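You operate a simulated robot arm through the tools that you are given. There is no shell and no other tool. Be economical: measure what you need, move in short steps, check, and stop when the job is done.

Carry out the task below with a simulated robot arm. There is one attempt and no reset: what you move stays moved.

TASK
Move the silo lever to mark 2, then press Load reset and balance each load into its band.
Fine: use the choke knobs; nothing trips again; the gate and row levers stay as they are.

It is judged by the outcome, as a careful person would: the job done as asked, and still so three seconds after it is handed in. It fails if anything else is knocked over, pushed out of place, dropped, spilled or broken.

THE ROBOT
A 7-joint arm with a two-finger parallel gripper, fixed in place. Base frame: the origin is at the foot of the arm, x ahead of it, y to its left, z up. Readings come in m, rad, newtons and seconds.
With the tool pointing down near the work surface it reaches from about 0.28 to 0.68 m from the base axis. Its first joint turns from -1.152 to 1.152 rad. Payload 1.57 kg.
The tool frame sits at the grasp point between the pads (the TCP): z along the fingers, y along the line on which they close. The tips reach 0.03 m beyond it. Largest opening 0.11 m; finger width 0.024, thickness 0.012; the body of the gripper, 0.048 by 0.112 m, starts 0.078 m behind the TCP.
Orientation is that of the tool frame in the base frame, as a unit quaternion [x, y, z, w]. With the fingers straight down and closing along the base's y, the tool's x points along the base's -x, its y along +y and its z along -z.

THE INTERFACE
- The arm moves only by the tool nudge_tool. Its argument "commands" is a list of rows, each an object of numbers (a shift or turn left out is 0, a gripper value left out holds the last): "dx", "dy", "dz": the shift along the base's x, y, z in units of 50 mm (1.0 is 50 mm); "rx", "ry", "rz": the turn, a rotation vector about the base's x, y, z in units of 6 degrees (1.0 is 6 degrees); "gripper": the gripper command, from -1 (shut) to 1 (fully open), values between in proportion. In form: [{"dx": .., "dy": .., "dz": .., "rx": .., "ry": .., "rz": .., "gripper": ..}, ...]. A call has 1 to 8 rows; each row shifts and turns the commanded pose from where the row before left it. A call with a number of a shift or a turn outside -1 to 1 is refused whole. Each row takes 0.2 s and may step no farther than 0.05 m and 0.15 rad from the row before; otherwise, or with a gripper value out of range, the whole call is refused. A pose out of reach is approached as far as the arm can. The call stops where the force on the tool passes 40 N (or 10 N more than at its start, if that is more) or the arm is blocked; 0.2 s more then pass. Each finger travels about 0.108 m/s and halts on what it meets, pressing with about 32 N; the grip force reading is that of the motor and also rises with nothing between the fingers. The clock runs only during rows and for 0.2 s after the last one: add rows that do not move to give the fingers time. The reply holds the time, the measured pose of the TCP, the force on the tool along the base axes, the opening and the grip force, in the units named above and with some noise, with the torque about the TCP (base axes, N m) and any sound that the robot's microphone picked up, and new pictures: "show" is both (left out), scene, wrist or none.
- Cameras (640 x 400 px; columns grow to the right, rows downward): "scene" is fixed at [0.159, -0.3816, 1.4234]; the picture's right is [0.84, -0.54, 0.00], its down [-0.21, -0.33, -0.92] and it looks along [0.49, 0.77, -0.40] (base axes); focal length 273 px, centre (320, 200). "wrist" rides on the gripper at [0.07, 0.016, -0.141] in the tool frame; the picture's right is [-0.23, 0.97, 0.00], its down [-0.86, -0.20, -0.48] and it looks along [-0.47, -0.11, 0.88] (tool axes); focal length 222 px, centre (320, 200). There is no depth. A picture from a camera that has moved, and an enlarged one, comes with that camera's place and axes in the base frame and with its lens.
- close_up(camera, box): a new picture of the part [left, top, right, bottom] of that camera's present view, enlarged. It takes no simulated time.
- close_job(): hands the job in; it is judged then, once.

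Work in short steps. Places have to be worked out from the pictures, the camera data and where the tool is seen: move nearer, look again, correct. Check each grasp and each placing, and mend what went wrong. You have 120 turns and 200 pictures in all, those below and enlarged ones among them. Open the gripper and draw the arm clear of the work before you hand the job in, unless the task says otherwise; then end with one line.

The tools are called after "Call:" as name(argument=value, ...) on one line, values as JSON. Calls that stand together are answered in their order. nudge_tool: Moves the arm, as the interface text tells. Its arguments: {"type":"object","properties":{"commands":{"type":"array","items":{"type":"object","properties":{"dx":{"type":"number"},"dy":{"type":"number"},"dz":{"type":"number"},"rx":{"type":"number"},"ry":{"type":"number"},"rz":{"type":"number"},"gripper":{"type":"number"}}}},"show":{"type":"string","enum":["both","scene","wrist","none"]}},"required":["commands"]} The other tools are called the same way: close_up (camera, box) takes an enlarged picture of a part of a camera's view; close_job () hands the job in.

At the start:

```text
time_s: 0.0
eef_pos: [0.3331, 0.1372, 1.2923]
tcp_rot: [0.001, 1.0, 0.0, 0.0]
force: [0.3, -0.1, 0.4]
torque: [-0.01, -0.01, -0.02]
grip_width: 0.1102
finger_force: 0.0
```

scene: 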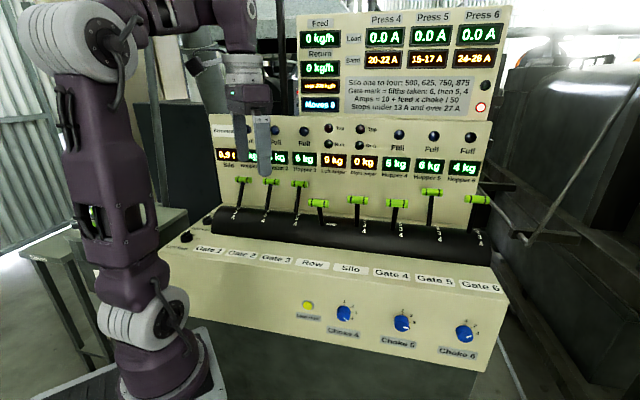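
wrist: 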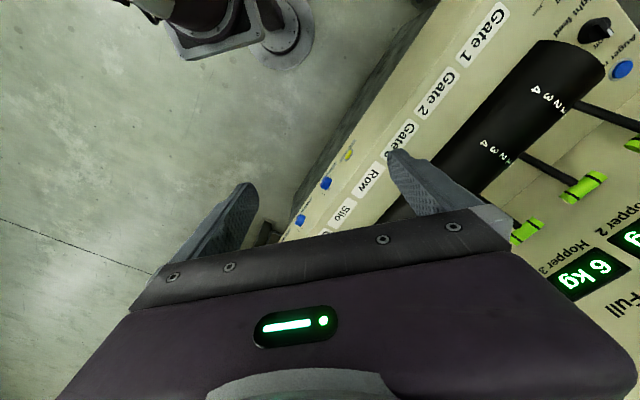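

The panel holds text I need to read; I'll enlarge several regions of the scene view before moving.

Call:
close_up(camera="scene", box=[290, 5, 515, 125])

Call:
close_up(camera="scene", box=[200, 110, 500, 260])

Call:
close_up(camera="scene", box=[270, 240, 510, 370])

```text
2.84 times, centred on (402, 65) of scene
camera zoom: at [0.159, -0.3816, 1.4234], right [0.84, -0.54, 0.0], down [-0.21, -0.33, -0.92], along [0.49, 0.77, -0.4], focal length 776 px, centre (85, 584)
```

zoom: 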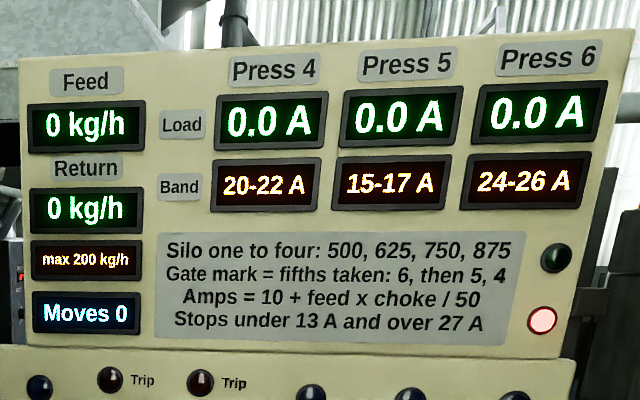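

```text
2.13 times, centred on (350, 185) of scene
camera zoom: at [0.159, -0.3816, 1.4234], right [0.84, -0.54, 0.0], down [-0.21, -0.33, -0.92], along [0.49, 0.77, -0.4], focal length 582 px, centre (256, 232)
```

zoom: 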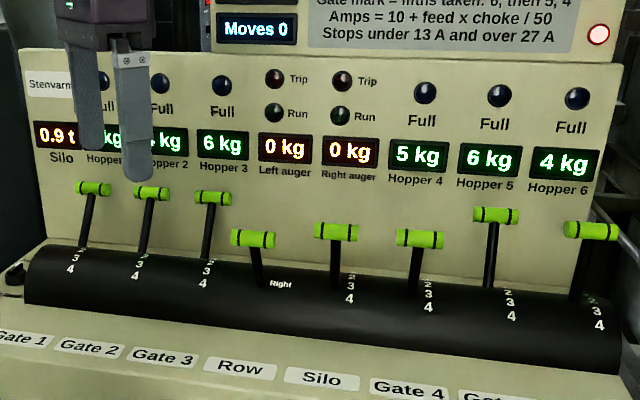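

```text
2.67 times, centred on (390, 305) of scene
camera zoom: at [0.159, -0.3816, 1.4234], right [0.84, -0.54, 0.0], down [-0.21, -0.33, -0.92], along [0.49, 0.77, -0.4], focal length 727 px, centre (133, -80)
```

zoom: 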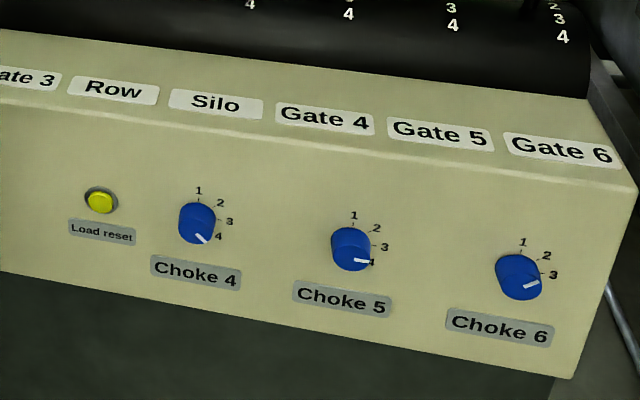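

Triangulating the labels from both views, the panel runs along (0.707,-0.707) and faces the base, with the label row about 0.51 m out and at z≈0.91. I'll yaw the tool +45° to square it with the panel, then look.

Call:
nudge_tool(commands=[{"rz": 0.9375}, {"rz": 0.9375}, {"rz": 0.9375}, {"rz": 0.9375}, {"rz": 0.9375}, {"rz": 0.9375}, {"rz": 0.9375}, {"rz": 0.9375}], show="wrist")

```text
time_s: 1.8
eef_pos: [0.3337, 0.1371, 1.2926]
tcp_rot: [-0.382, 0.924, 0.0, 0.0]
force: [0.2, 0.3, -0.4]
torque: [0.0, 0.03, 0.02]
grip_width: 0.1102
finger_force: 0.1
camera wrist: at [0.2729, 0.1007, 1.4353], right [-0.53, 0.85, 0.0], down [0.75, 0.46, 0.48], along [0.41, 0.25, -0.88], focal length 222 px, centre (320, 200)
```

wrist: 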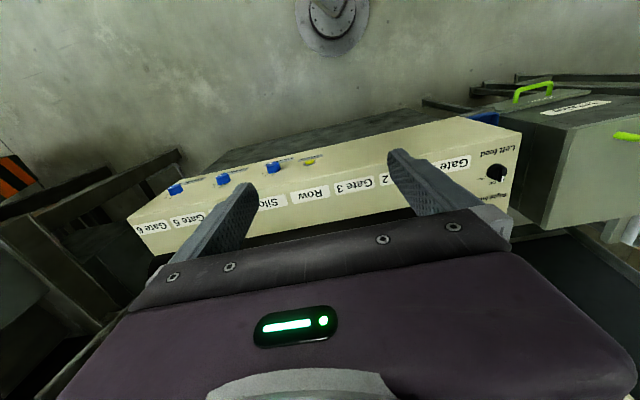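

The camera sits on the robot side and views from beneath when tilted; I want it above, so I'll yaw −180° and see whether the wrist allows it.

Call:
nudge_tool(commands=[{"rz": -1}, {"rz": -1}, {"rz": -1}, {"rz": -1}, {"rz": -1}, {"rz": -1}, {"rz": -1}, {"rz": -1}], show="none")

Call:
nudge_tool(commands=[{"rz": -1}, {"rz": -1}, {"rz": -1}, {"rz": -1}, {"rz": -1}, {"rz": -1}, {"rz": -1}, {"rz": -1}], show="none")

Call:
nudge_tool(commands=[{"rz": -1}, {"rz": -1}, {"rz": -1}, {"rz": -1}, {"rz": -1}, {"rz": -1}, {"rz": -1}], show="none")

Call:
nudge_tool(commands=[{"rz": -1}, {"rz": -1}, {"rz": -1}, {"rz": -1}, {"rz": -1}, {"rz": -1}, {"rz": -1}], show="both")

```text
time_s: 3.6
eef_pos: [0.3339, 0.1363, 1.2924]
tcp_rot: [0.028, 1.0, 0.0, -0.001]
force: [0.4, -0.3, 0.3]
torque: [0.0, 0.0, 0.01]
grip_width: 0.11
finger_force: 0.1
```

```text
time_s: 5.4
eef_pos: [0.3332, 0.136, 1.2918]
tcp_rot: [0.432, 0.902, 0.0, 0.0]
force: [-0.4, 0.4, -0.7]
torque: [-0.01, -0.01, 0.01]
grip_width: 0.1101
finger_force: 0.1
```

```text
time_s: 7.0
eef_pos: [0.3337, 0.1365, 1.293]
tcp_rot: [0.726, 0.688, -0.001, 0.0]
force: [-0.1, -0.8, 0.4]
torque: [0.02, -0.01, -0.03]
grip_width: 0.11
finger_force: 0.0
```

```text
time_s: 8.6
eef_pos: [0.3322, 0.1356, 1.2953]
tcp_rot: [0.91, 0.415, 0.004, -0.003]
force: [0.1, -0.5, 0.1]
torque: [-0.04, -0.01, 0.01]
grip_width: 0.1101
finger_force: 0.1
out of reach, approached as far as the arm can: row 7
camera wrist: at [0.39, 0.1778, 1.4378], right [0.58, -0.81, 0.0], down [-0.72, -0.52, 0.47], along [-0.38, -0.27, -0.88], focal length 222 px, centre (320, 200)
```

scene: 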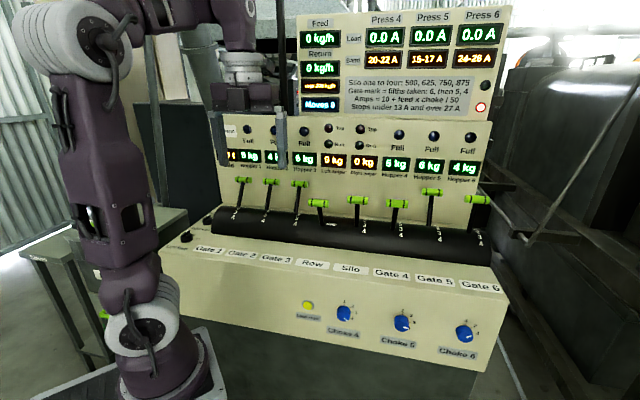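
wrist: 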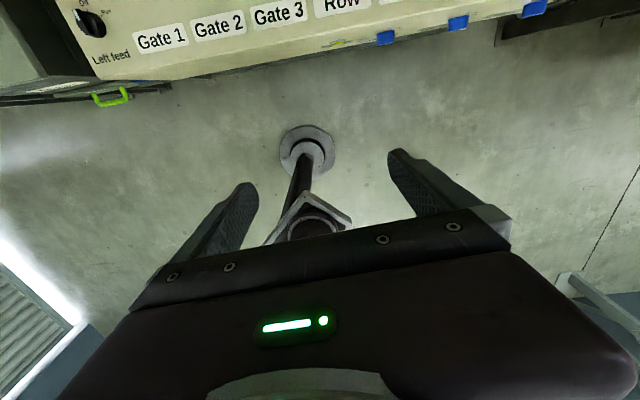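

Yaw is nearly there (limit near). Moving along the panel frees that joint; I'll shift toward the silo column while tilting the tool up 45° toward the panel.

Call:
nudge_tool(commands=[{"dx": 0.28, "dy": -0.39, "rx": 0.66, "ry": -0.66}, {"dx": 0.28, "dy": -0.39, "rx": 0.66, "ry": -0.66}, {"dx": 0.28, "dy": -0.39, "rx": 0.66, "ry": -0.66}, {"dx": 0.28, "dy": -0.39, "rx": 0.66, "ry": -0.66}, {"dx": 0.28, "dy": -0.39, "rx": 0.66, "ry": -0.66}, {"dx": 0.28, "dy": -0.39, "rx": 0.66, "ry": -0.66}, {"dx": 0.28, "dy": -0.39, "rx": 0.66, "ry": -0.66}, {"dx": 0.28, "dy": -0.39, "rx": 0.66, "ry": -0.66}])

```text
time_s: 10.4
eef_pos: [0.4458, -0.0199, 1.2961]
tcp_rot: [0.839, 0.383, 0.362, -0.135]
force: [-0.7, 0.1, 0.0]
torque: [0.01, 0.01, 0.01]
grip_width: 0.1099
finger_force: 0.1
camera wrist: at [0.4179, -0.0634, 1.4457], right [0.62, -0.78, -0.11], down [-0.77, -0.57, -0.28], along [0.15, 0.26, -0.95], focal length 222 px, centre (320, 200)
```

scene: 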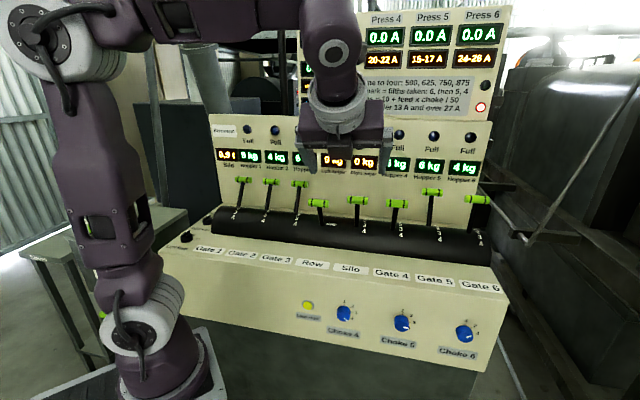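
wrist: 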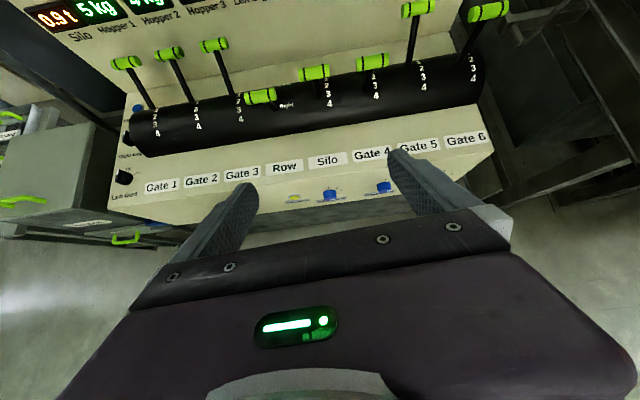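

Very good view from above; I'll enlarge the drum to read the marks.

Call:
close_up(camera="wrist", box=[300, 0, 500, 125])

Call:
close_up(camera="wrist", box=[100, 20, 300, 145])

Call:
close_up(camera="scene", box=[325, 185, 405, 235])

Call:
close_up(camera="scene", box=[410, 180, 500, 250])

Call:
close_up(camera="scene", box=[290, 290, 490, 365])

```text
3.20 times, centred on (400, 62) of wrist
camera zoom: at [0.4179, -0.0634, 1.4457], right [0.62, -0.78, -0.11], down [-0.77, -0.57, -0.28], along [0.15, 0.26, -0.95], focal length 711 px, centre (64, 640)
```

zoom: 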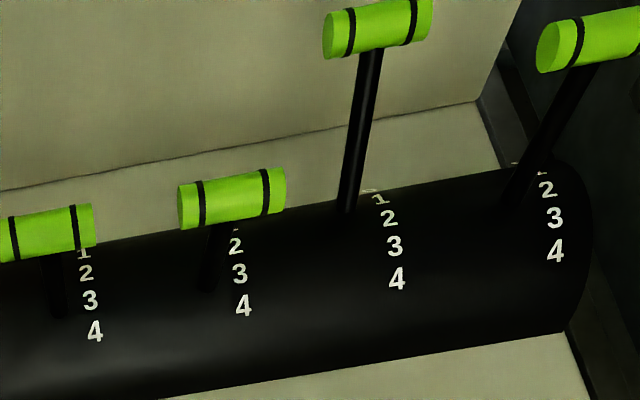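

```text
3.20 times, centred on (200, 82) of wrist
camera zoom: at [0.4179, -0.0634, 1.4457], right [0.62, -0.78, -0.11], down [-0.77, -0.57, -0.28], along [0.15, 0.26, -0.95], focal length 711 px, centre (704, 576)
```

zoom: 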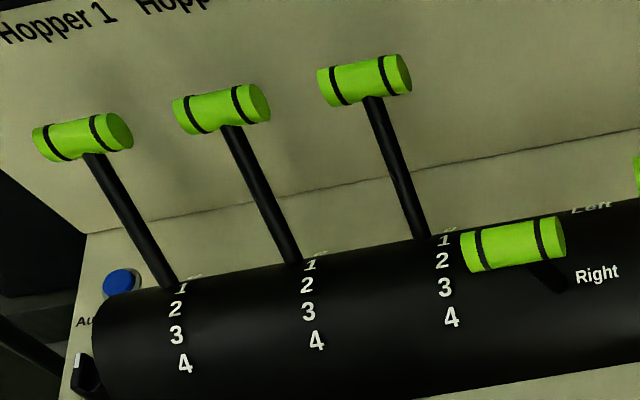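

```text
8.00 times, centred on (365, 210) of scene
camera zoom: at [0.159, -0.3816, 1.4234], right [0.84, -0.54, 0.0], down [-0.21, -0.33, -0.92], along [0.49, 0.77, -0.4], focal length 2182 px, centre (-40, 120)
```

zoom: 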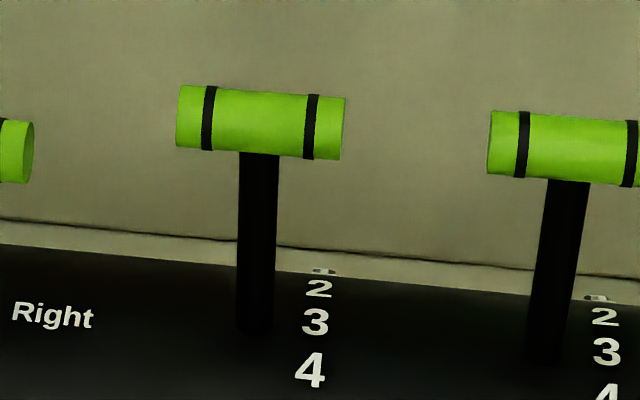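

```text
5.71 times, centred on (455, 215) of scene
camera zoom: at [0.159, -0.3816, 1.4234], right [0.84, -0.54, 0.0], down [-0.21, -0.33, -0.92], along [0.49, 0.77, -0.4], focal length 1559 px, centre (-451, 114)
```

zoom: 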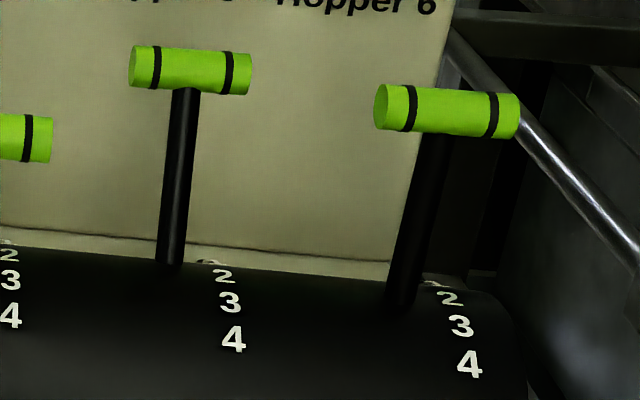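

```text
3.20 times, centred on (390, 328) of scene
camera zoom: at [0.159, -0.3816, 1.4234], right [0.84, -0.54, 0.0], down [-0.21, -0.33, -0.92], along [0.49, 0.77, -0.4], focal length 873 px, centre (96, -208)
```

zoom: 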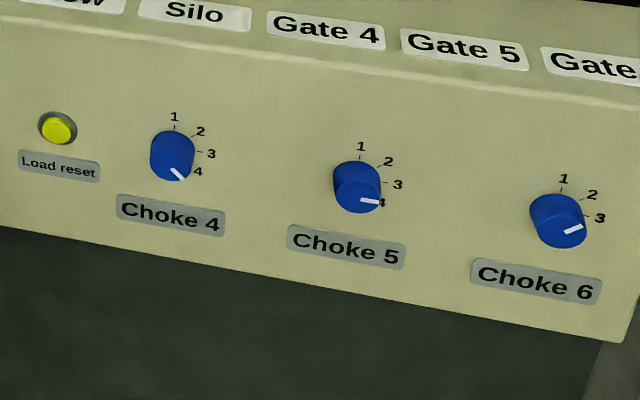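

Marks read: silo at 3; gates 4/5/6 at 3/1/2. At silo 625 the feeds become 250 (P6), 75 (P5), 180 (P4), so choke targets are P6≈3, P5≈4, P4≈3; nothing trips at reset with present settings. The silo handle triangulates to about (0.69, 0.227, 1.073); I'll close the fingers and go level in front of it.

Call:
nudge_tool(commands=[{"dx": 0.2575, "dy": 0.2675, "dz": -0.55, "rx": 0.7, "ry": -0.61, "rz": -0.06, "gripper": -1}, {"dx": 0.2575, "dy": 0.2675, "dz": -0.55, "rx": 0.7, "ry": -0.61, "rz": -0.06}, {"dx": 0.2575, "dy": 0.2675, "dz": -0.55, "rx": 0.7, "ry": -0.61, "rz": -0.06}, {"dx": 0.2575, "dy": 0.2675, "dz": -0.55, "rx": 0.7, "ry": -0.61, "rz": -0.06}, {"dx": 0.2575, "dy": 0.2675, "dz": -0.55, "rx": 0.7, "ry": -0.61, "rz": -0.06}, {"dx": 0.2575, "dy": 0.2675, "dz": -0.55, "rx": 0.7, "ry": -0.61, "rz": -0.06}, {"dx": 0.2575, "dy": 0.2675, "dz": -0.55, "rx": 0.7, "ry": -0.61, "rz": -0.06}, {"dx": 0.2575, "dy": 0.2675, "dz": -0.55, "rx": 0.7, "ry": -0.61, "rz": -0.06}])

```text
time_s: 12.2
eef_pos: [0.5472, 0.0845, 1.0747]
tcp_rot: [0.657, 0.263, 0.656, -0.262]
force: [-0.4, -0.1, -0.1]
torque: [0.01, 0.03, -0.01]
grip_width: 0.0
finger_force: 21.3
camera wrist: at [0.456, -0.0219, 1.1451], right [0.67, -0.71, -0.23], down [-0.48, -0.19, -0.85], along [0.56, 0.68, -0.47], focal length 222 px, centre (320, 200)
```

scene: 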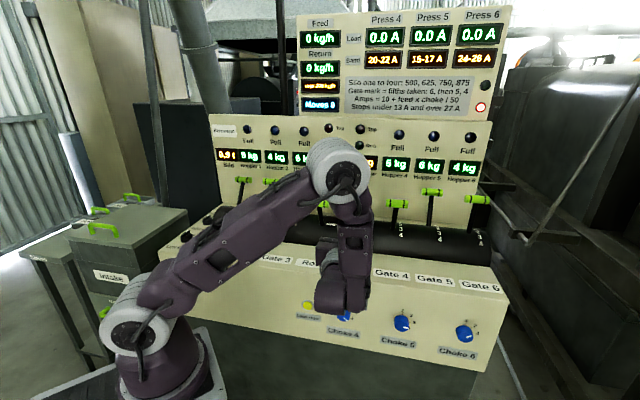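
wrist: 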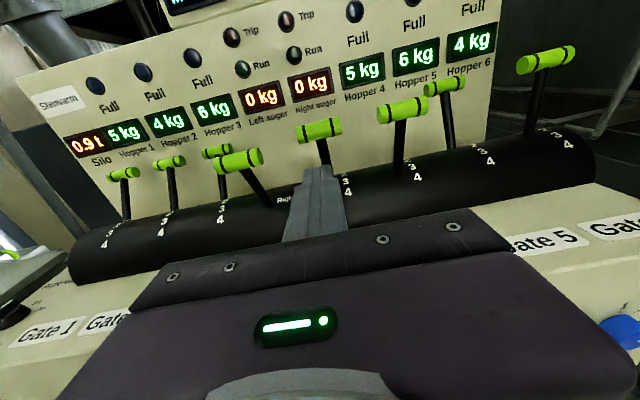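

Fingers are level and aligned with the silo handle (about 0.16 m ahead). Advance until just short of contact.

Call:
nudge_tool(commands=[{"dx": 0.5, "dy": 0.5}, {"dx": 0.5, "dy": 0.5}, {"dx": 0.5, "dy": 0.5}, {"dx": 0.5, "dy": 0.5}, {"dx": 0.1, "dy": 0.1}])

```text
time_s: 13.4
eef_pos: [0.6521, 0.1922, 1.0737]
tcp_rot: [0.657, 0.264, 0.655, -0.263]
force: [-0.6, -1.3, 0.5]
torque: [0.02, -0.03, -0.02]
grip_width: 0.0002
finger_force: 20.7
camera wrist: at [0.5619, 0.0832, 1.1442], right [0.67, -0.71, -0.23], down [-0.49, -0.19, -0.85], along [0.56, 0.68, -0.47], focal length 222 px, centre (320, 200)
```

scene: 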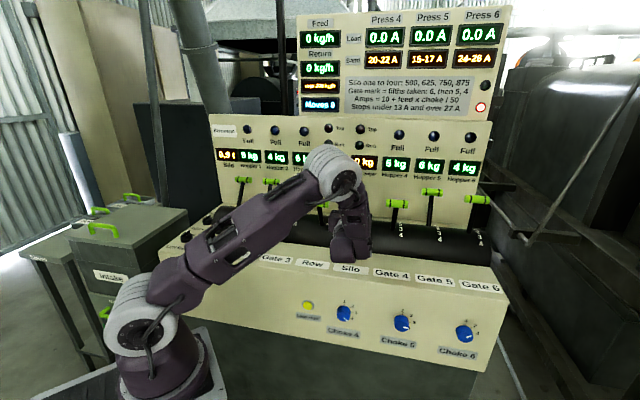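
wrist: 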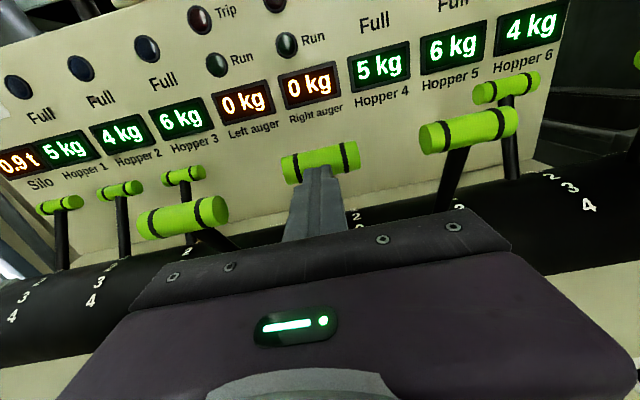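

The tips are about at the bar. Push gently part of the way, following its arc, and watch force.

Call:
nudge_tool(commands=[{"dx": 0.15, "dy": 0.15, "dz": 0.04}, {"dx": 0.15, "dy": 0.15, "dz": 0.06}, {"dx": 0.15, "dy": 0.15, "dz": 0.06}, {"dx": 0.1, "dy": 0.1, "dz": 0.05}], show="wrist")

```text
time_s: 14.4
eef_pos: [0.6811, 0.2213, 1.0856]
tcp_rot: [0.658, 0.264, 0.655, -0.262]
force: [-1.5, -0.4, 0.0]
torque: [-0.03, 0.03, 0.03]
grip_width: 0.0
finger_force: 21.2
camera wrist: at [0.5909, 0.1125, 1.1567], right [0.67, -0.71, -0.23], down [-0.49, -0.19, -0.85], along [0.56, 0.68, -0.47], focal length 222 px, centre (320, 200)
```

wrist: 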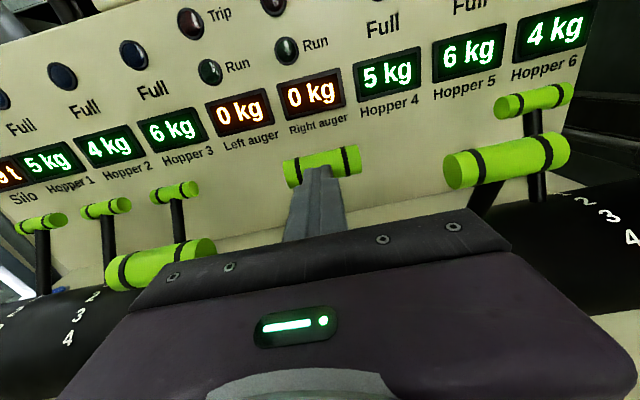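

The bar is moving with the fingers at little force. About 15 mm more to mark 2, then back off and check against gate 6.

Call:
nudge_tool(commands=[{"dx": 0.1, "dy": 0.1, "dz": 0.04}, {"dx": 0.1, "dy": 0.1, "dz": 0.03}, {}, {"dx": -0.4, "dy": -0.4}, {"dx": -0.5, "dy": -0.5}, {"dx": -0.6, "dy": -0.6, "dz": 0.3}, {"dx": -0.6, "dy": -0.6, "dz": 0.6}, {"dx": -0.6, "dy": -0.6, "dz": 0.7}])

```text
refused: row 7 steps farther than a row can; nothing moved
```

The last rows were too large; same move with smaller steps.

Call:
nudge_tool(commands=[{"dx": 0.1, "dy": 0.1, "dz": 0.04}, {"dx": 0.1, "dy": 0.1, "dz": 0.03}, {}, {"dx": -0.4, "dy": -0.4}, {"dx": -0.5, "dy": -0.5}, {"dx": -0.5, "dy": -0.5, "dz": 0.5}, {"dx": -0.5, "dy": -0.5, "dz": 0.5}, {"dx": -0.5, "dy": -0.5, "dz": 0.5}])

```text
time_s: 16.2
eef_pos: [0.5683, 0.1104, 1.1634]
tcp_rot: [0.658, 0.264, 0.655, -0.262]
force: [0.0, -1.7, 0.4]
torque: [0.0, 0.01, -0.01]
grip_width: 0.0002
finger_force: 21.1
camera wrist: at [0.4785, 0.0016, 1.2346], right [0.67, -0.71, -0.23], down [-0.49, -0.19, -0.85], along [0.56, 0.68, -0.47], focal length 222 px, centre (320, 200)
```

scene: 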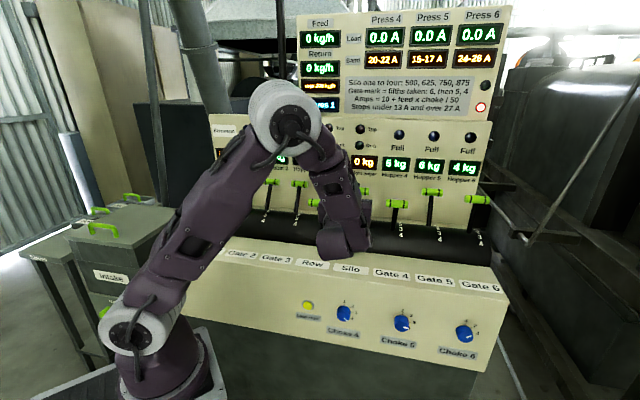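
wrist: 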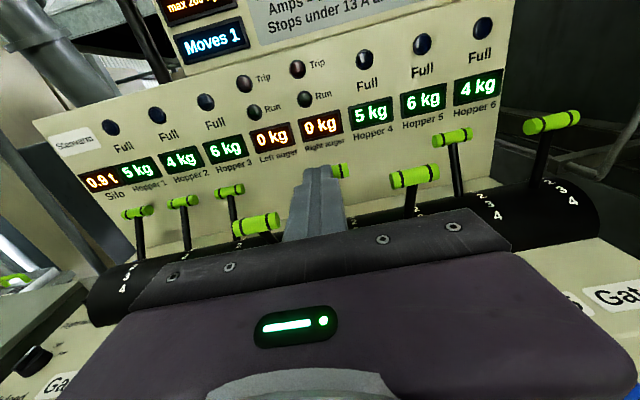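

"Moves 1" registered. The fingers hide the lever; shift left and up to view it.

Call:
nudge_tool(commands=[{"dx": -0.6, "dy": 0.5, "dz": 0.5}, {"dx": -0.6, "dy": 0.5, "dz": 0.5}, {"dx": -0.6, "dy": 0.5, "dz": 0.5}, {"dx": -0.6, "dy": 0.5, "dz": 0.3}], show="wrist")

Call:
close_up(camera="wrist", box=[330, 120, 530, 245])

Call:
close_up(camera="scene", box=[325, 175, 425, 238])

```text
time_s: 17.2
eef_pos: [0.4487, 0.2102, 1.253]
tcp_rot: [0.658, 0.264, 0.655, -0.262]
force: [0.3, 0.0, 0.3]
torque: [0.0, -0.02, 0.0]
grip_width: 0.0001
finger_force: 21.4
camera wrist: at [0.3581, 0.1015, 1.3244], right [0.67, -0.71, -0.23], down [-0.49, -0.19, -0.85], along [0.56, 0.68, -0.47], focal length 222 px, centre (320, 200)
```

wrist: 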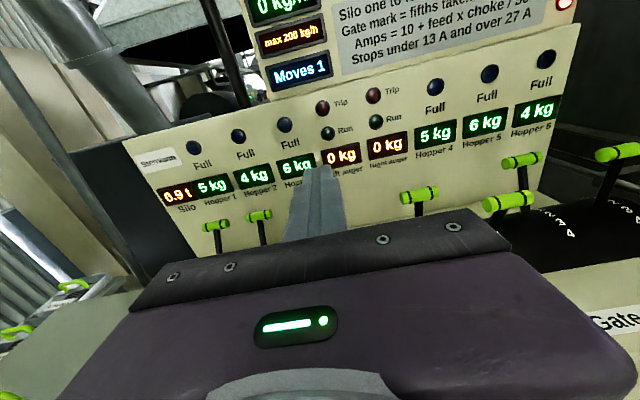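

```text
3.20 times, centred on (430, 182) of wrist
camera zoom: at [0.3581, 0.1015, 1.3244], right [0.67, -0.71, -0.23], down [-0.49, -0.19, -0.85], along [0.56, 0.68, -0.47], focal length 711 px, centre (-32, 256)
```

zoom: 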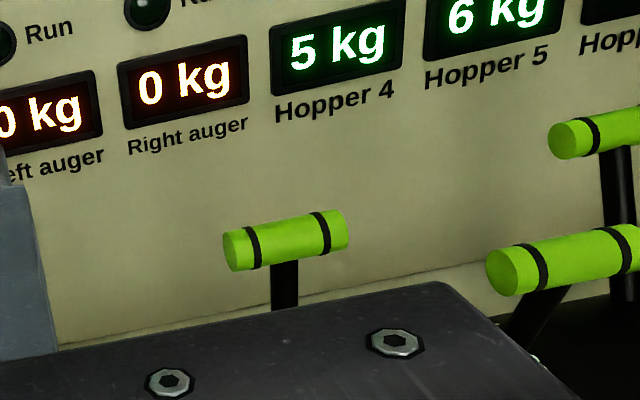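

```text
6.35 times, centred on (375, 206) of scene
camera zoom: at [0.159, -0.3816, 1.4234], right [0.84, -0.54, 0.0], down [-0.21, -0.33, -0.92], along [0.49, 0.77, -0.4], focal length 1732 px, centre (-29, 159)
```

zoom: 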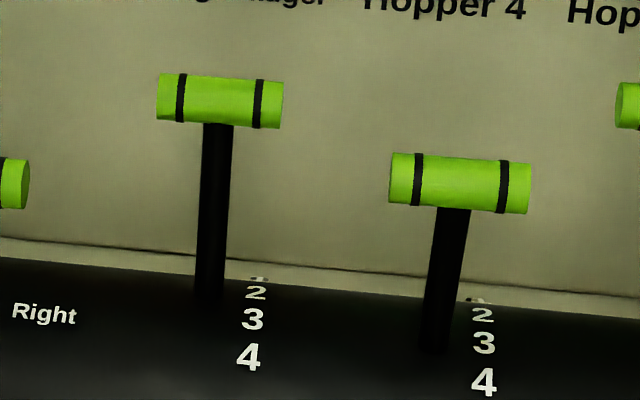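

Lever looks at about mark 2; enlarge more to compare its foot with gate 6's, which stands at 2.

Call:
close_up(camera="scene", box=[340, 210, 380, 235])

Call:
close_up(camera="scene", box=[455, 220, 495, 245])

```text
16.00 times, centred on (360, 222) of scene
camera zoom: at [0.159, -0.3816, 1.4234], right [0.84, -0.54, 0.0], down [-0.21, -0.33, -0.92], along [0.49, 0.77, -0.4], focal length 4364 px, centre (-320, -160)
```

zoom: 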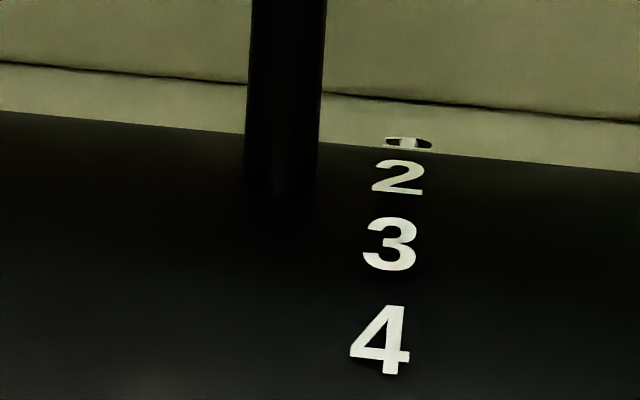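

```text
16.00 times, centred on (475, 232) of scene
camera zoom: at [0.159, -0.3816, 1.4234], right [0.84, -0.54, 0.0], down [-0.21, -0.33, -0.92], along [0.49, 0.77, -0.4], focal length 4364 px, centre (-2160, -320)
```

zoom: 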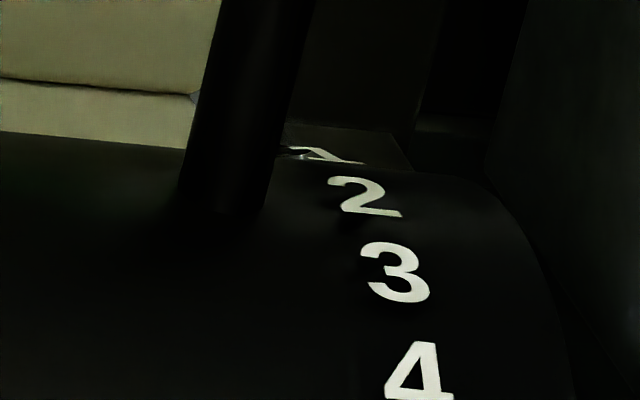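

Lever foot relates to "2" just as gate 6's does: silo is at mark 2. Load reset triangulates to about (0.48, 0.19, 0.775). I'll retract from the panel, then descend in front of it.

Call:
nudge_tool(commands=[{"dx": -0.43, "dy": -0.75}, {"dx": -0.43, "dy": -0.75}, {"dx": -0.43, "dy": -0.75}, {"dz": -0.9}, {"dz": -0.9}, {"dz": -0.9}, {"dz": -0.9}, {"dz": -0.9}], show="both")

```text
time_s: 19.0
eef_pos: [0.4298, 0.1105, 1.2302]
tcp_rot: [0.657, 0.262, 0.656, -0.263]
force: [-0.6, -0.2, 0.1]
torque: [0.0, 0.0, 0.03]
grip_width: 0.0
finger_force: 21.4
out of reach, approached as far as the arm can: row 2, 4, 5, 6, 7, 8
camera wrist: at [0.3394, 0.0024, 1.3002], right [0.67, -0.7, -0.23], down [-0.49, -0.19, -0.85], along [0.56, 0.69, -0.47], focal length 222 px, centre (320, 200)
```

scene: 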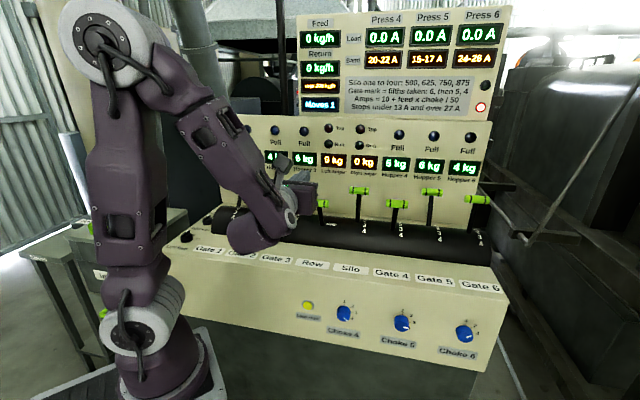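
wrist: 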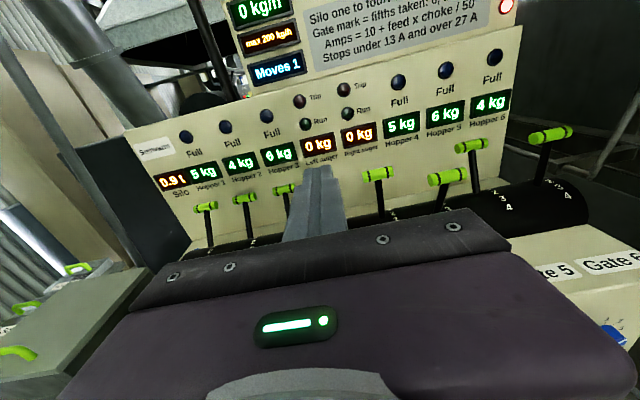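

Horizontal tool this close to the base is out of reach, so for the button I'll tilt the tool about 40° downward and descend in front.

Call:
nudge_tool(commands=[{"rx": -0.67, "ry": 0.67, "dx": -0.046, "dy": 0.046}, {"rx": -0.67, "ry": 0.67, "dx": -0.046, "dy": 0.046}, {"rx": -0.67, "ry": 0.67, "dx": -0.046, "dy": 0.046}, {"rx": -0.67, "ry": 0.67, "dx": -0.046, "dy": 0.046}, {"rx": -0.67, "ry": 0.67, "dx": -0.046, "dy": 0.046}, {"rx": -0.67, "ry": 0.67, "dx": -0.046, "dy": 0.046}, {"rx": -0.67, "ry": 0.67, "dx": -0.046, "dy": 0.046}], show="none")

```text
time_s: 20.6
eef_pos: [0.4122, 0.1263, 1.2315]
tcp_rot: [0.84, 0.341, 0.395, -0.15]
force: [0.1, 0.7, 0.8]
torque: [-0.03, 0.01, 0.01]
grip_width: 0.0
finger_force: 21.3
```

Tilt reached. Descend about 0.33 m, staying 8 cm or more clear of the console front.

Call:
nudge_tool(commands=[{"dz": -0.95}, {"dz": -0.95}, {"dz": -0.95}, {"dz": -0.95}, {"dz": -0.95}, {"dz": -0.95}, {"dz": -0.95}])

```text
time_s: 22.2
eef_pos: [0.4138, 0.1258, 1.0629]
tcp_rot: [0.839, 0.342, 0.395, -0.151]
force: [0.1, 0.5, 0.1]
torque: [-0.02, 0.0, -0.02]
grip_width: 0.0
finger_force: 21.2
out of reach, approached as far as the arm can: row 4, 5, 6, 7
camera wrist: at [0.3785, 0.0724, 1.2089], right [0.57, -0.8, -0.16], down [-0.79, -0.5, -0.35], along [0.2, 0.33, -0.92], focal length 222 px, centre (320, 200)
```

scene: 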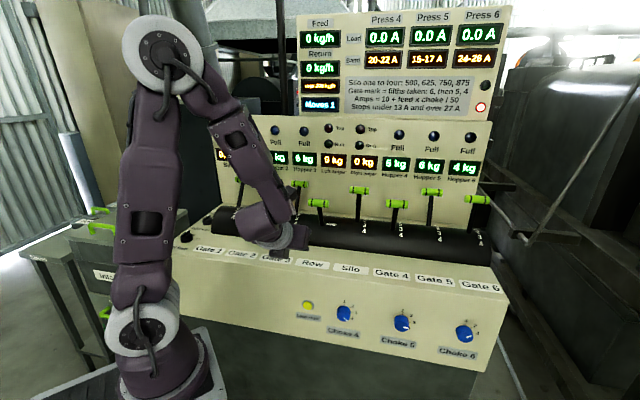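
wrist: 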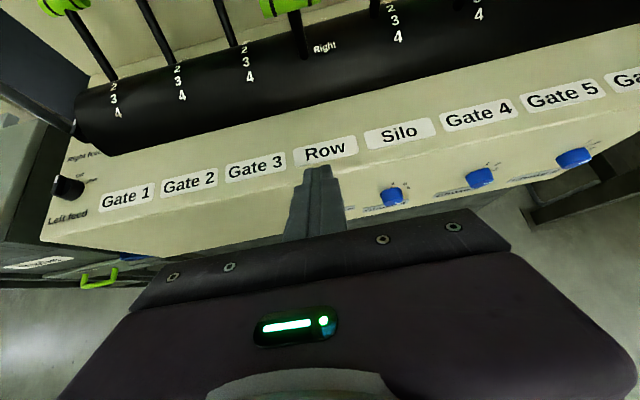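

This looks like a too-close-to-shoulder limit (elbow fold). I'll shift right along the panel to get more radius, then descend there.

Call:
nudge_tool(commands=[{"dx": 0.62, "dy": -0.62}, {"dx": 0.62, "dy": -0.62}, {"dx": 0.62, "dy": -0.62}, {"dx": 0.62, "dy": -0.62}, {"dx": 0.62, "dy": -0.62}, {"dz": -0.9}, {"dz": -0.9}, {"dz": -0.9}], show="none")

```text
time_s: 24.0
eef_pos: [0.5643, -0.0273, 0.9281]
tcp_rot: [0.839, 0.343, 0.395, -0.151]
force: [0.2, -0.8, 0.3]
torque: [0.01, 0.03, 0.0]
grip_width: 0.0
finger_force: 20.9
```

That works. Now level the tool while descending to knob height.

Call:
nudge_tool(commands=[{"rx": 0.67, "ry": -0.67, "dz": -0.3}, {"rx": 0.67, "ry": -0.67, "dz": -0.3}, {"rx": 0.67, "ry": -0.67, "dz": -0.3}, {"rx": 0.67, "ry": -0.67, "dz": -0.3}, {"rx": 0.67, "ry": -0.67, "dz": -0.3}, {"rx": 0.67, "ry": -0.67, "dz": -0.3}, {"rx": 0.67, "ry": -0.67, "dz": -0.3}])

```text
time_s: 25.6
eef_pos: [0.565, -0.0303, 0.8219]
tcp_rot: [0.657, 0.264, 0.656, -0.262]
force: [0.5, 0.0, 0.1]
torque: [-0.03, -0.01, 0.02]
grip_width: 0.0002
finger_force: 21.8
camera wrist: at [0.4749, -0.1385, 0.8931], right [0.67, -0.71, -0.23], down [-0.48, -0.19, -0.85], along [0.56, 0.68, -0.47], focal length 222 px, centre (320, 200)
```

scene: 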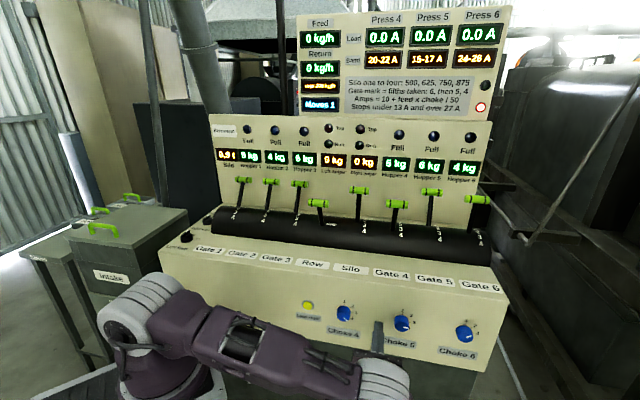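
wrist: 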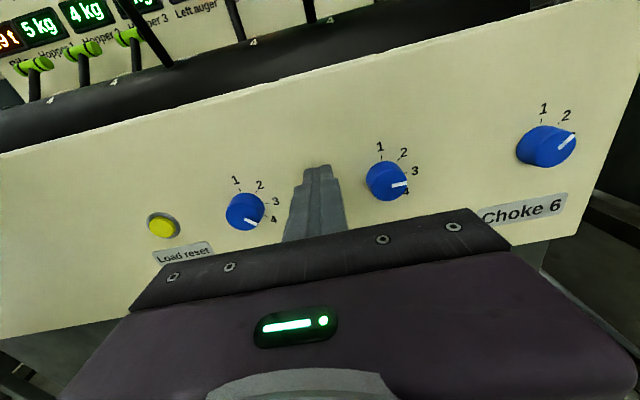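

Excellent view of the knobs; enlarge them.

Call:
close_up(camera="wrist", box=[130, 150, 290, 250])

Call:
close_up(camera="wrist", box=[350, 90, 590, 240])

```text
4.00 times, centred on (210, 200) of wrist
camera zoom: at [0.4749, -0.1385, 0.8931], right [0.67, -0.71, -0.23], down [-0.48, -0.19, -0.85], along [0.56, 0.68, -0.47], focal length 888 px, centre (760, 200)
```

zoom: 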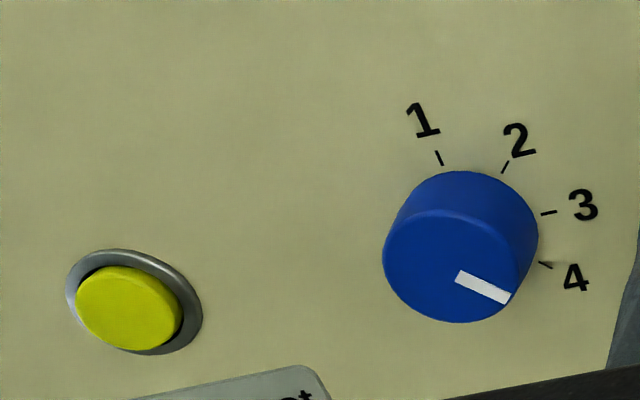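

```text
2.67 times, centred on (470, 165) of wrist
camera zoom: at [0.4749, -0.1385, 0.8931], right [0.67, -0.71, -0.23], down [-0.48, -0.19, -0.85], along [0.56, 0.68, -0.47], focal length 592 px, centre (-80, 293)
```

zoom: 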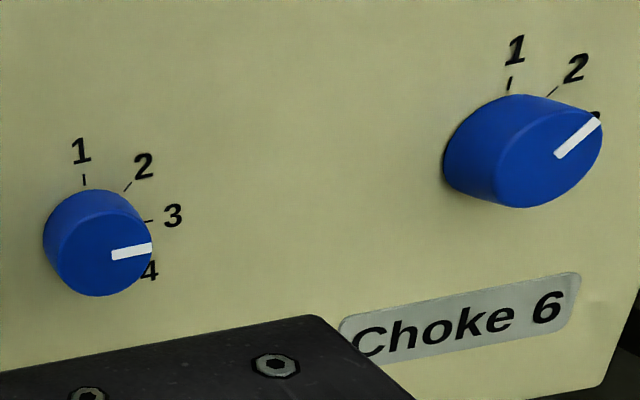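

Choke 4 reads 4, choke 5 about 3, choke 6 about 2.4 — as expected. Now slide left to the Load reset button at height 0.777.

Call:
nudge_tool(commands=[{"dx": -0.61, "dy": 0.61, "dz": -0.18}, {"dx": -0.61, "dy": 0.61, "dz": -0.18}, {"dx": -0.61, "dy": 0.61, "dz": -0.18}, {"dx": -0.61, "dy": 0.61, "dz": -0.18}, {"dx": -0.61, "dy": 0.61, "dz": -0.18}])

```text
time_s: 26.8
eef_pos: [0.4164, 0.1254, 0.7773]
tcp_rot: [0.657, 0.264, 0.656, -0.262]
force: [0.1, 0.2, -0.4]
torque: [-0.04, -0.03, -0.02]
grip_width: 0.0
finger_force: 21.4
camera wrist: at [0.3257, 0.0161, 0.8484], right [0.67, -0.71, -0.22], down [-0.48, -0.19, -0.85], along [0.56, 0.68, -0.47], focal length 222 px, centre (320, 200)
```

scene: 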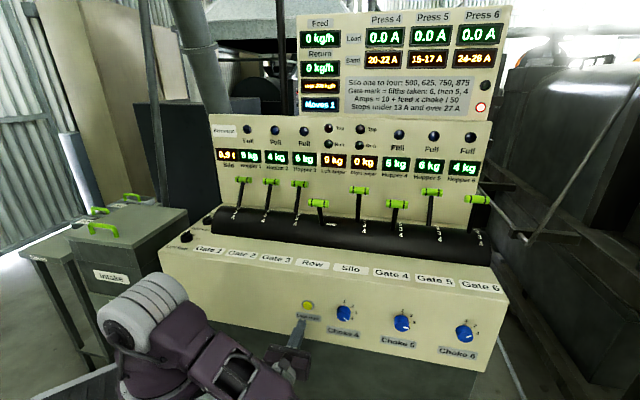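
wrist: 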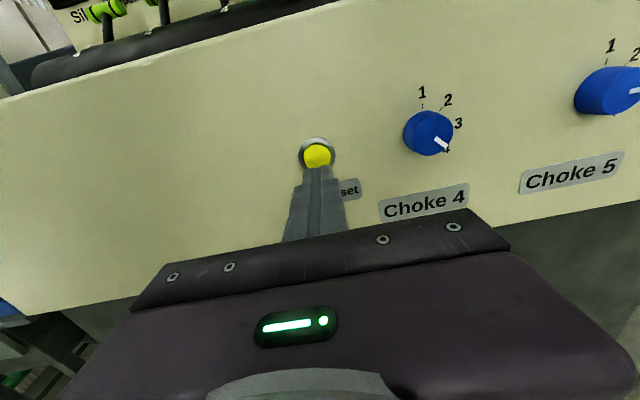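

Aligned with the button. Advance until light contact, and press slowly.

Call:
nudge_tool(commands=[{"dx": 0.26, "dy": 0.26}, {"dx": 0.26, "dy": 0.26}, {"dx": 0.26, "dy": 0.26}, {"dx": 0.06, "dy": 0.06}, {"dx": 0.06, "dy": 0.06}])

```text
time_s: 28.0
eef_pos: [0.4605, 0.1692, 0.7768]
tcp_rot: [0.658, 0.264, 0.655, -0.262]
force: [-1.3, -1.6, -0.7]
torque: [-0.05, -0.01, -0.01]
grip_width: 0.0
finger_force: 21.1
camera wrist: at [0.3699, 0.06, 0.8476], right [0.67, -0.71, -0.23], down [-0.49, -0.19, -0.85], along [0.56, 0.68, -0.47], focal length 222 px, centre (320, 200)
```

scene: 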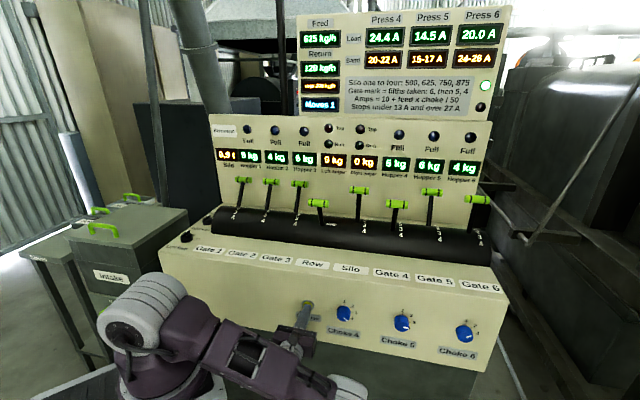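
wrist: 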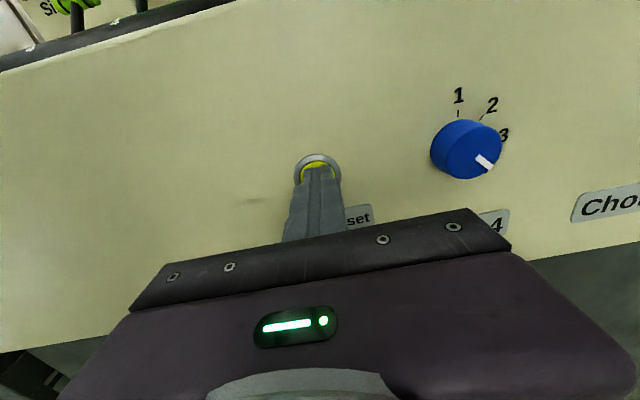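

Reset worked: feed 625, return 120, loads 24.4/14.5/20.0 A — so chokes sit at 4/3/2 and each needs one 45° step (4→3, 3→4, 2→3). Retract, open and line up with choke 4.

Call:
nudge_tool(commands=[{"dx": -0.46, "dy": -0.46}, {"dx": -0.46, "dy": -0.46}, {"dx": 0.54, "dy": -0.54, "gripper": 1}, {"dx": 0.54, "dy": -0.54}, {"dx": 0.54, "dy": -0.54}])

```text
time_s: 29.2
eef_pos: [0.4947, 0.0405, 0.7751]
tcp_rot: [0.658, 0.263, 0.656, -0.261]
force: [-0.6, -0.2, -0.3]
torque: [0.02, -0.02, 0.02]
grip_width: 0.1099
finger_force: 0.1
camera wrist: at [0.4033, -0.0671, 0.8462], right [0.67, -0.71, -0.23], down [-0.49, -0.19, -0.85], along [0.56, 0.68, -0.47], focal length 222 px, centre (320, 200)
```

scene: 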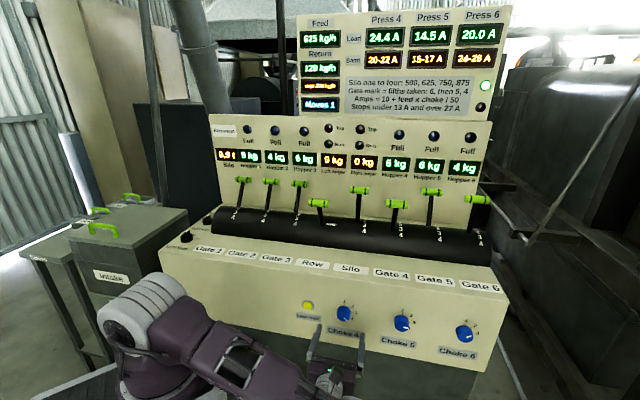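
wrist: 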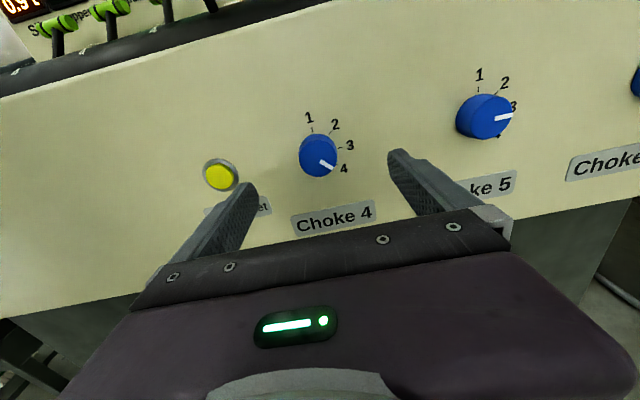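

Well centred on choke 4 (knob at v≈0.321, z≈0.777). Advance to straddle it.

Call:
nudge_tool(commands=[{"dx": 0.316, "dy": 0.316, "dz": 0.04}, {"dx": 0.316, "dy": 0.316}, {"dx": 0.316, "dy": 0.316}])

```text
time_s: 30.0
eef_pos: [0.5419, 0.0896, 0.7818]
tcp_rot: [0.658, 0.264, 0.655, -0.261]
force: [-0.4, 0.8, -0.3]
torque: [0.04, 0.01, -0.01]
grip_width: 0.11
finger_force: 0.0
camera wrist: at [0.4508, -0.0191, 0.852], right [0.67, -0.71, -0.23], down [-0.49, -0.19, -0.85], along [0.56, 0.68, -0.47], focal length 222 px, centre (320, 200)
```

scene: 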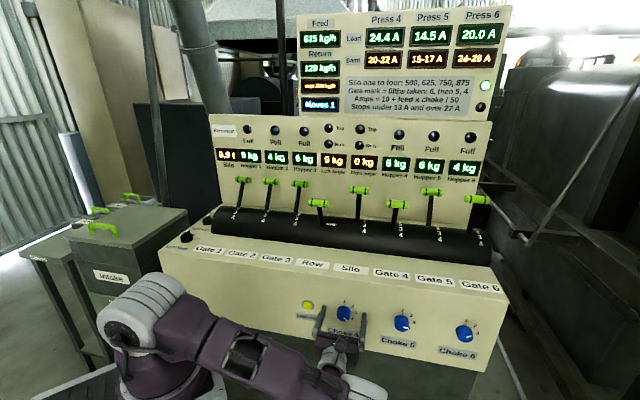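
wrist: 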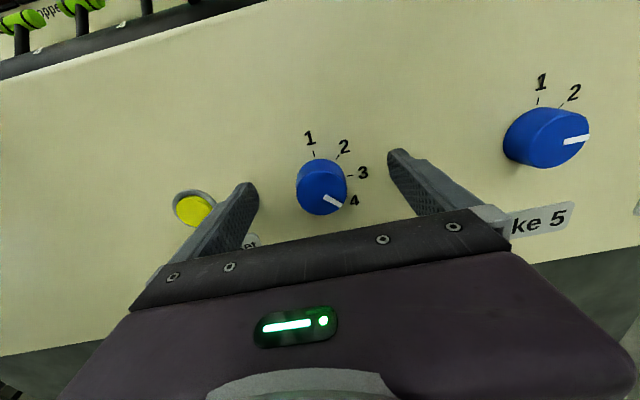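

The knob is centred between the fingers in both directions. Close on it.

Call:
nudge_tool(commands=[{"gripper": -1}, {}, {}, {}])

```text
time_s: 31.0
eef_pos: [0.5403, 0.0896, 0.7814]
tcp_rot: [0.658, 0.263, 0.656, -0.261]
force: [0.3, 8.3, -0.4]
torque: [0.07, -0.03, 0.24]
grip_width: 0.0411
finger_force: 44.5
camera wrist: at [0.4505, -0.0189, 0.8519], right [0.67, -0.7, -0.23], down [-0.49, -0.19, -0.85], along [0.56, 0.68, -0.47], focal length 222 px, centre (320, 200)
```

scene: 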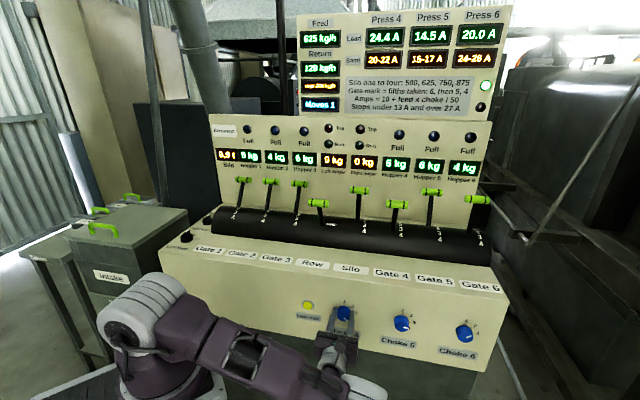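
wrist: 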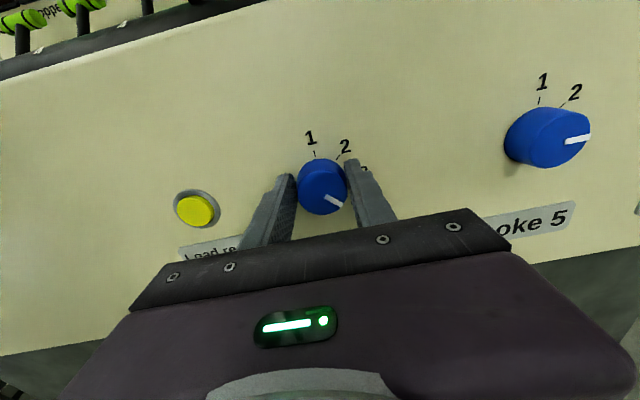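

Firm grip (41 mm) on choke 4. Turn anticlockwise about 22° and see the reading.

Call:
nudge_tool(commands=[{"rx": -0.64, "ry": -0.64}, {"rx": -0.64, "ry": -0.64}, {"rx": -0.64, "ry": -0.64}, {"rx": -0.64, "ry": -0.64}])

```text
time_s: 32.0
eef_pos: [0.5388, 0.0909, 0.7798]
tcp_rot: [0.591, 0.384, 0.697, -0.135]
force: [-22.1, 21.2, 13.9]
torque: [-0.1, 0.28, 0.5]
grip_width: 0.0413
finger_force: 45.0
camera wrist: at [0.4301, 0.0011, 0.8506], right [0.69, -0.71, 0.15], down [-0.25, -0.42, -0.87], along [0.69, 0.56, -0.47], focal length 222 px, centre (320, 200)
```

scene: 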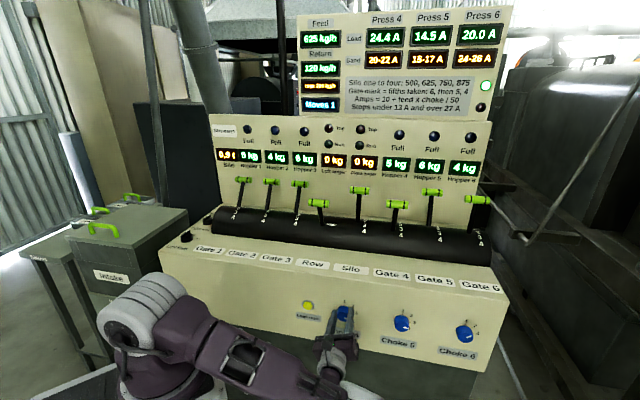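
wrist: 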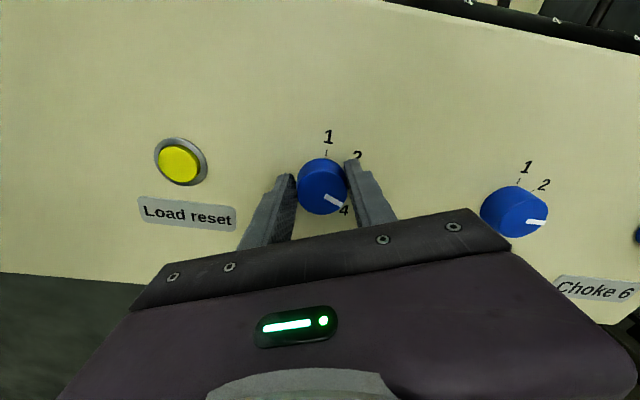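

The knob turns with the grip, but there is a side load of ~30 N; ease the tool ~2 mm toward −v/up to relieve it before going on.

Call:
nudge_tool(commands=[{"dx": -0.03, "dy": 0.03, "dz": 0.02}], show="none")

```text
time_s: 32.4
eef_pos: [0.5406, 0.0904, 0.7803]
tcp_rot: [0.593, 0.383, 0.696, -0.136]
force: [-7.3, 24.6, 3.1]
torque: [0.65, -0.48, 1.13]
grip_width: 0.041
finger_force: 45.4
```

Improving; a bit more relief.

Call:
nudge_tool(commands=[{"dx": -0.01, "dy": 0.04}], show="none")

```text
time_s: 32.8
eef_pos: [0.5388, 0.0911, 0.7802]
tcp_rot: [0.594, 0.381, 0.696, -0.133]
force: [-16.8, 5.0, 3.6]
torque: [0.53, -0.45, 1.11]
grip_width: 0.0414
finger_force: 45.5
```

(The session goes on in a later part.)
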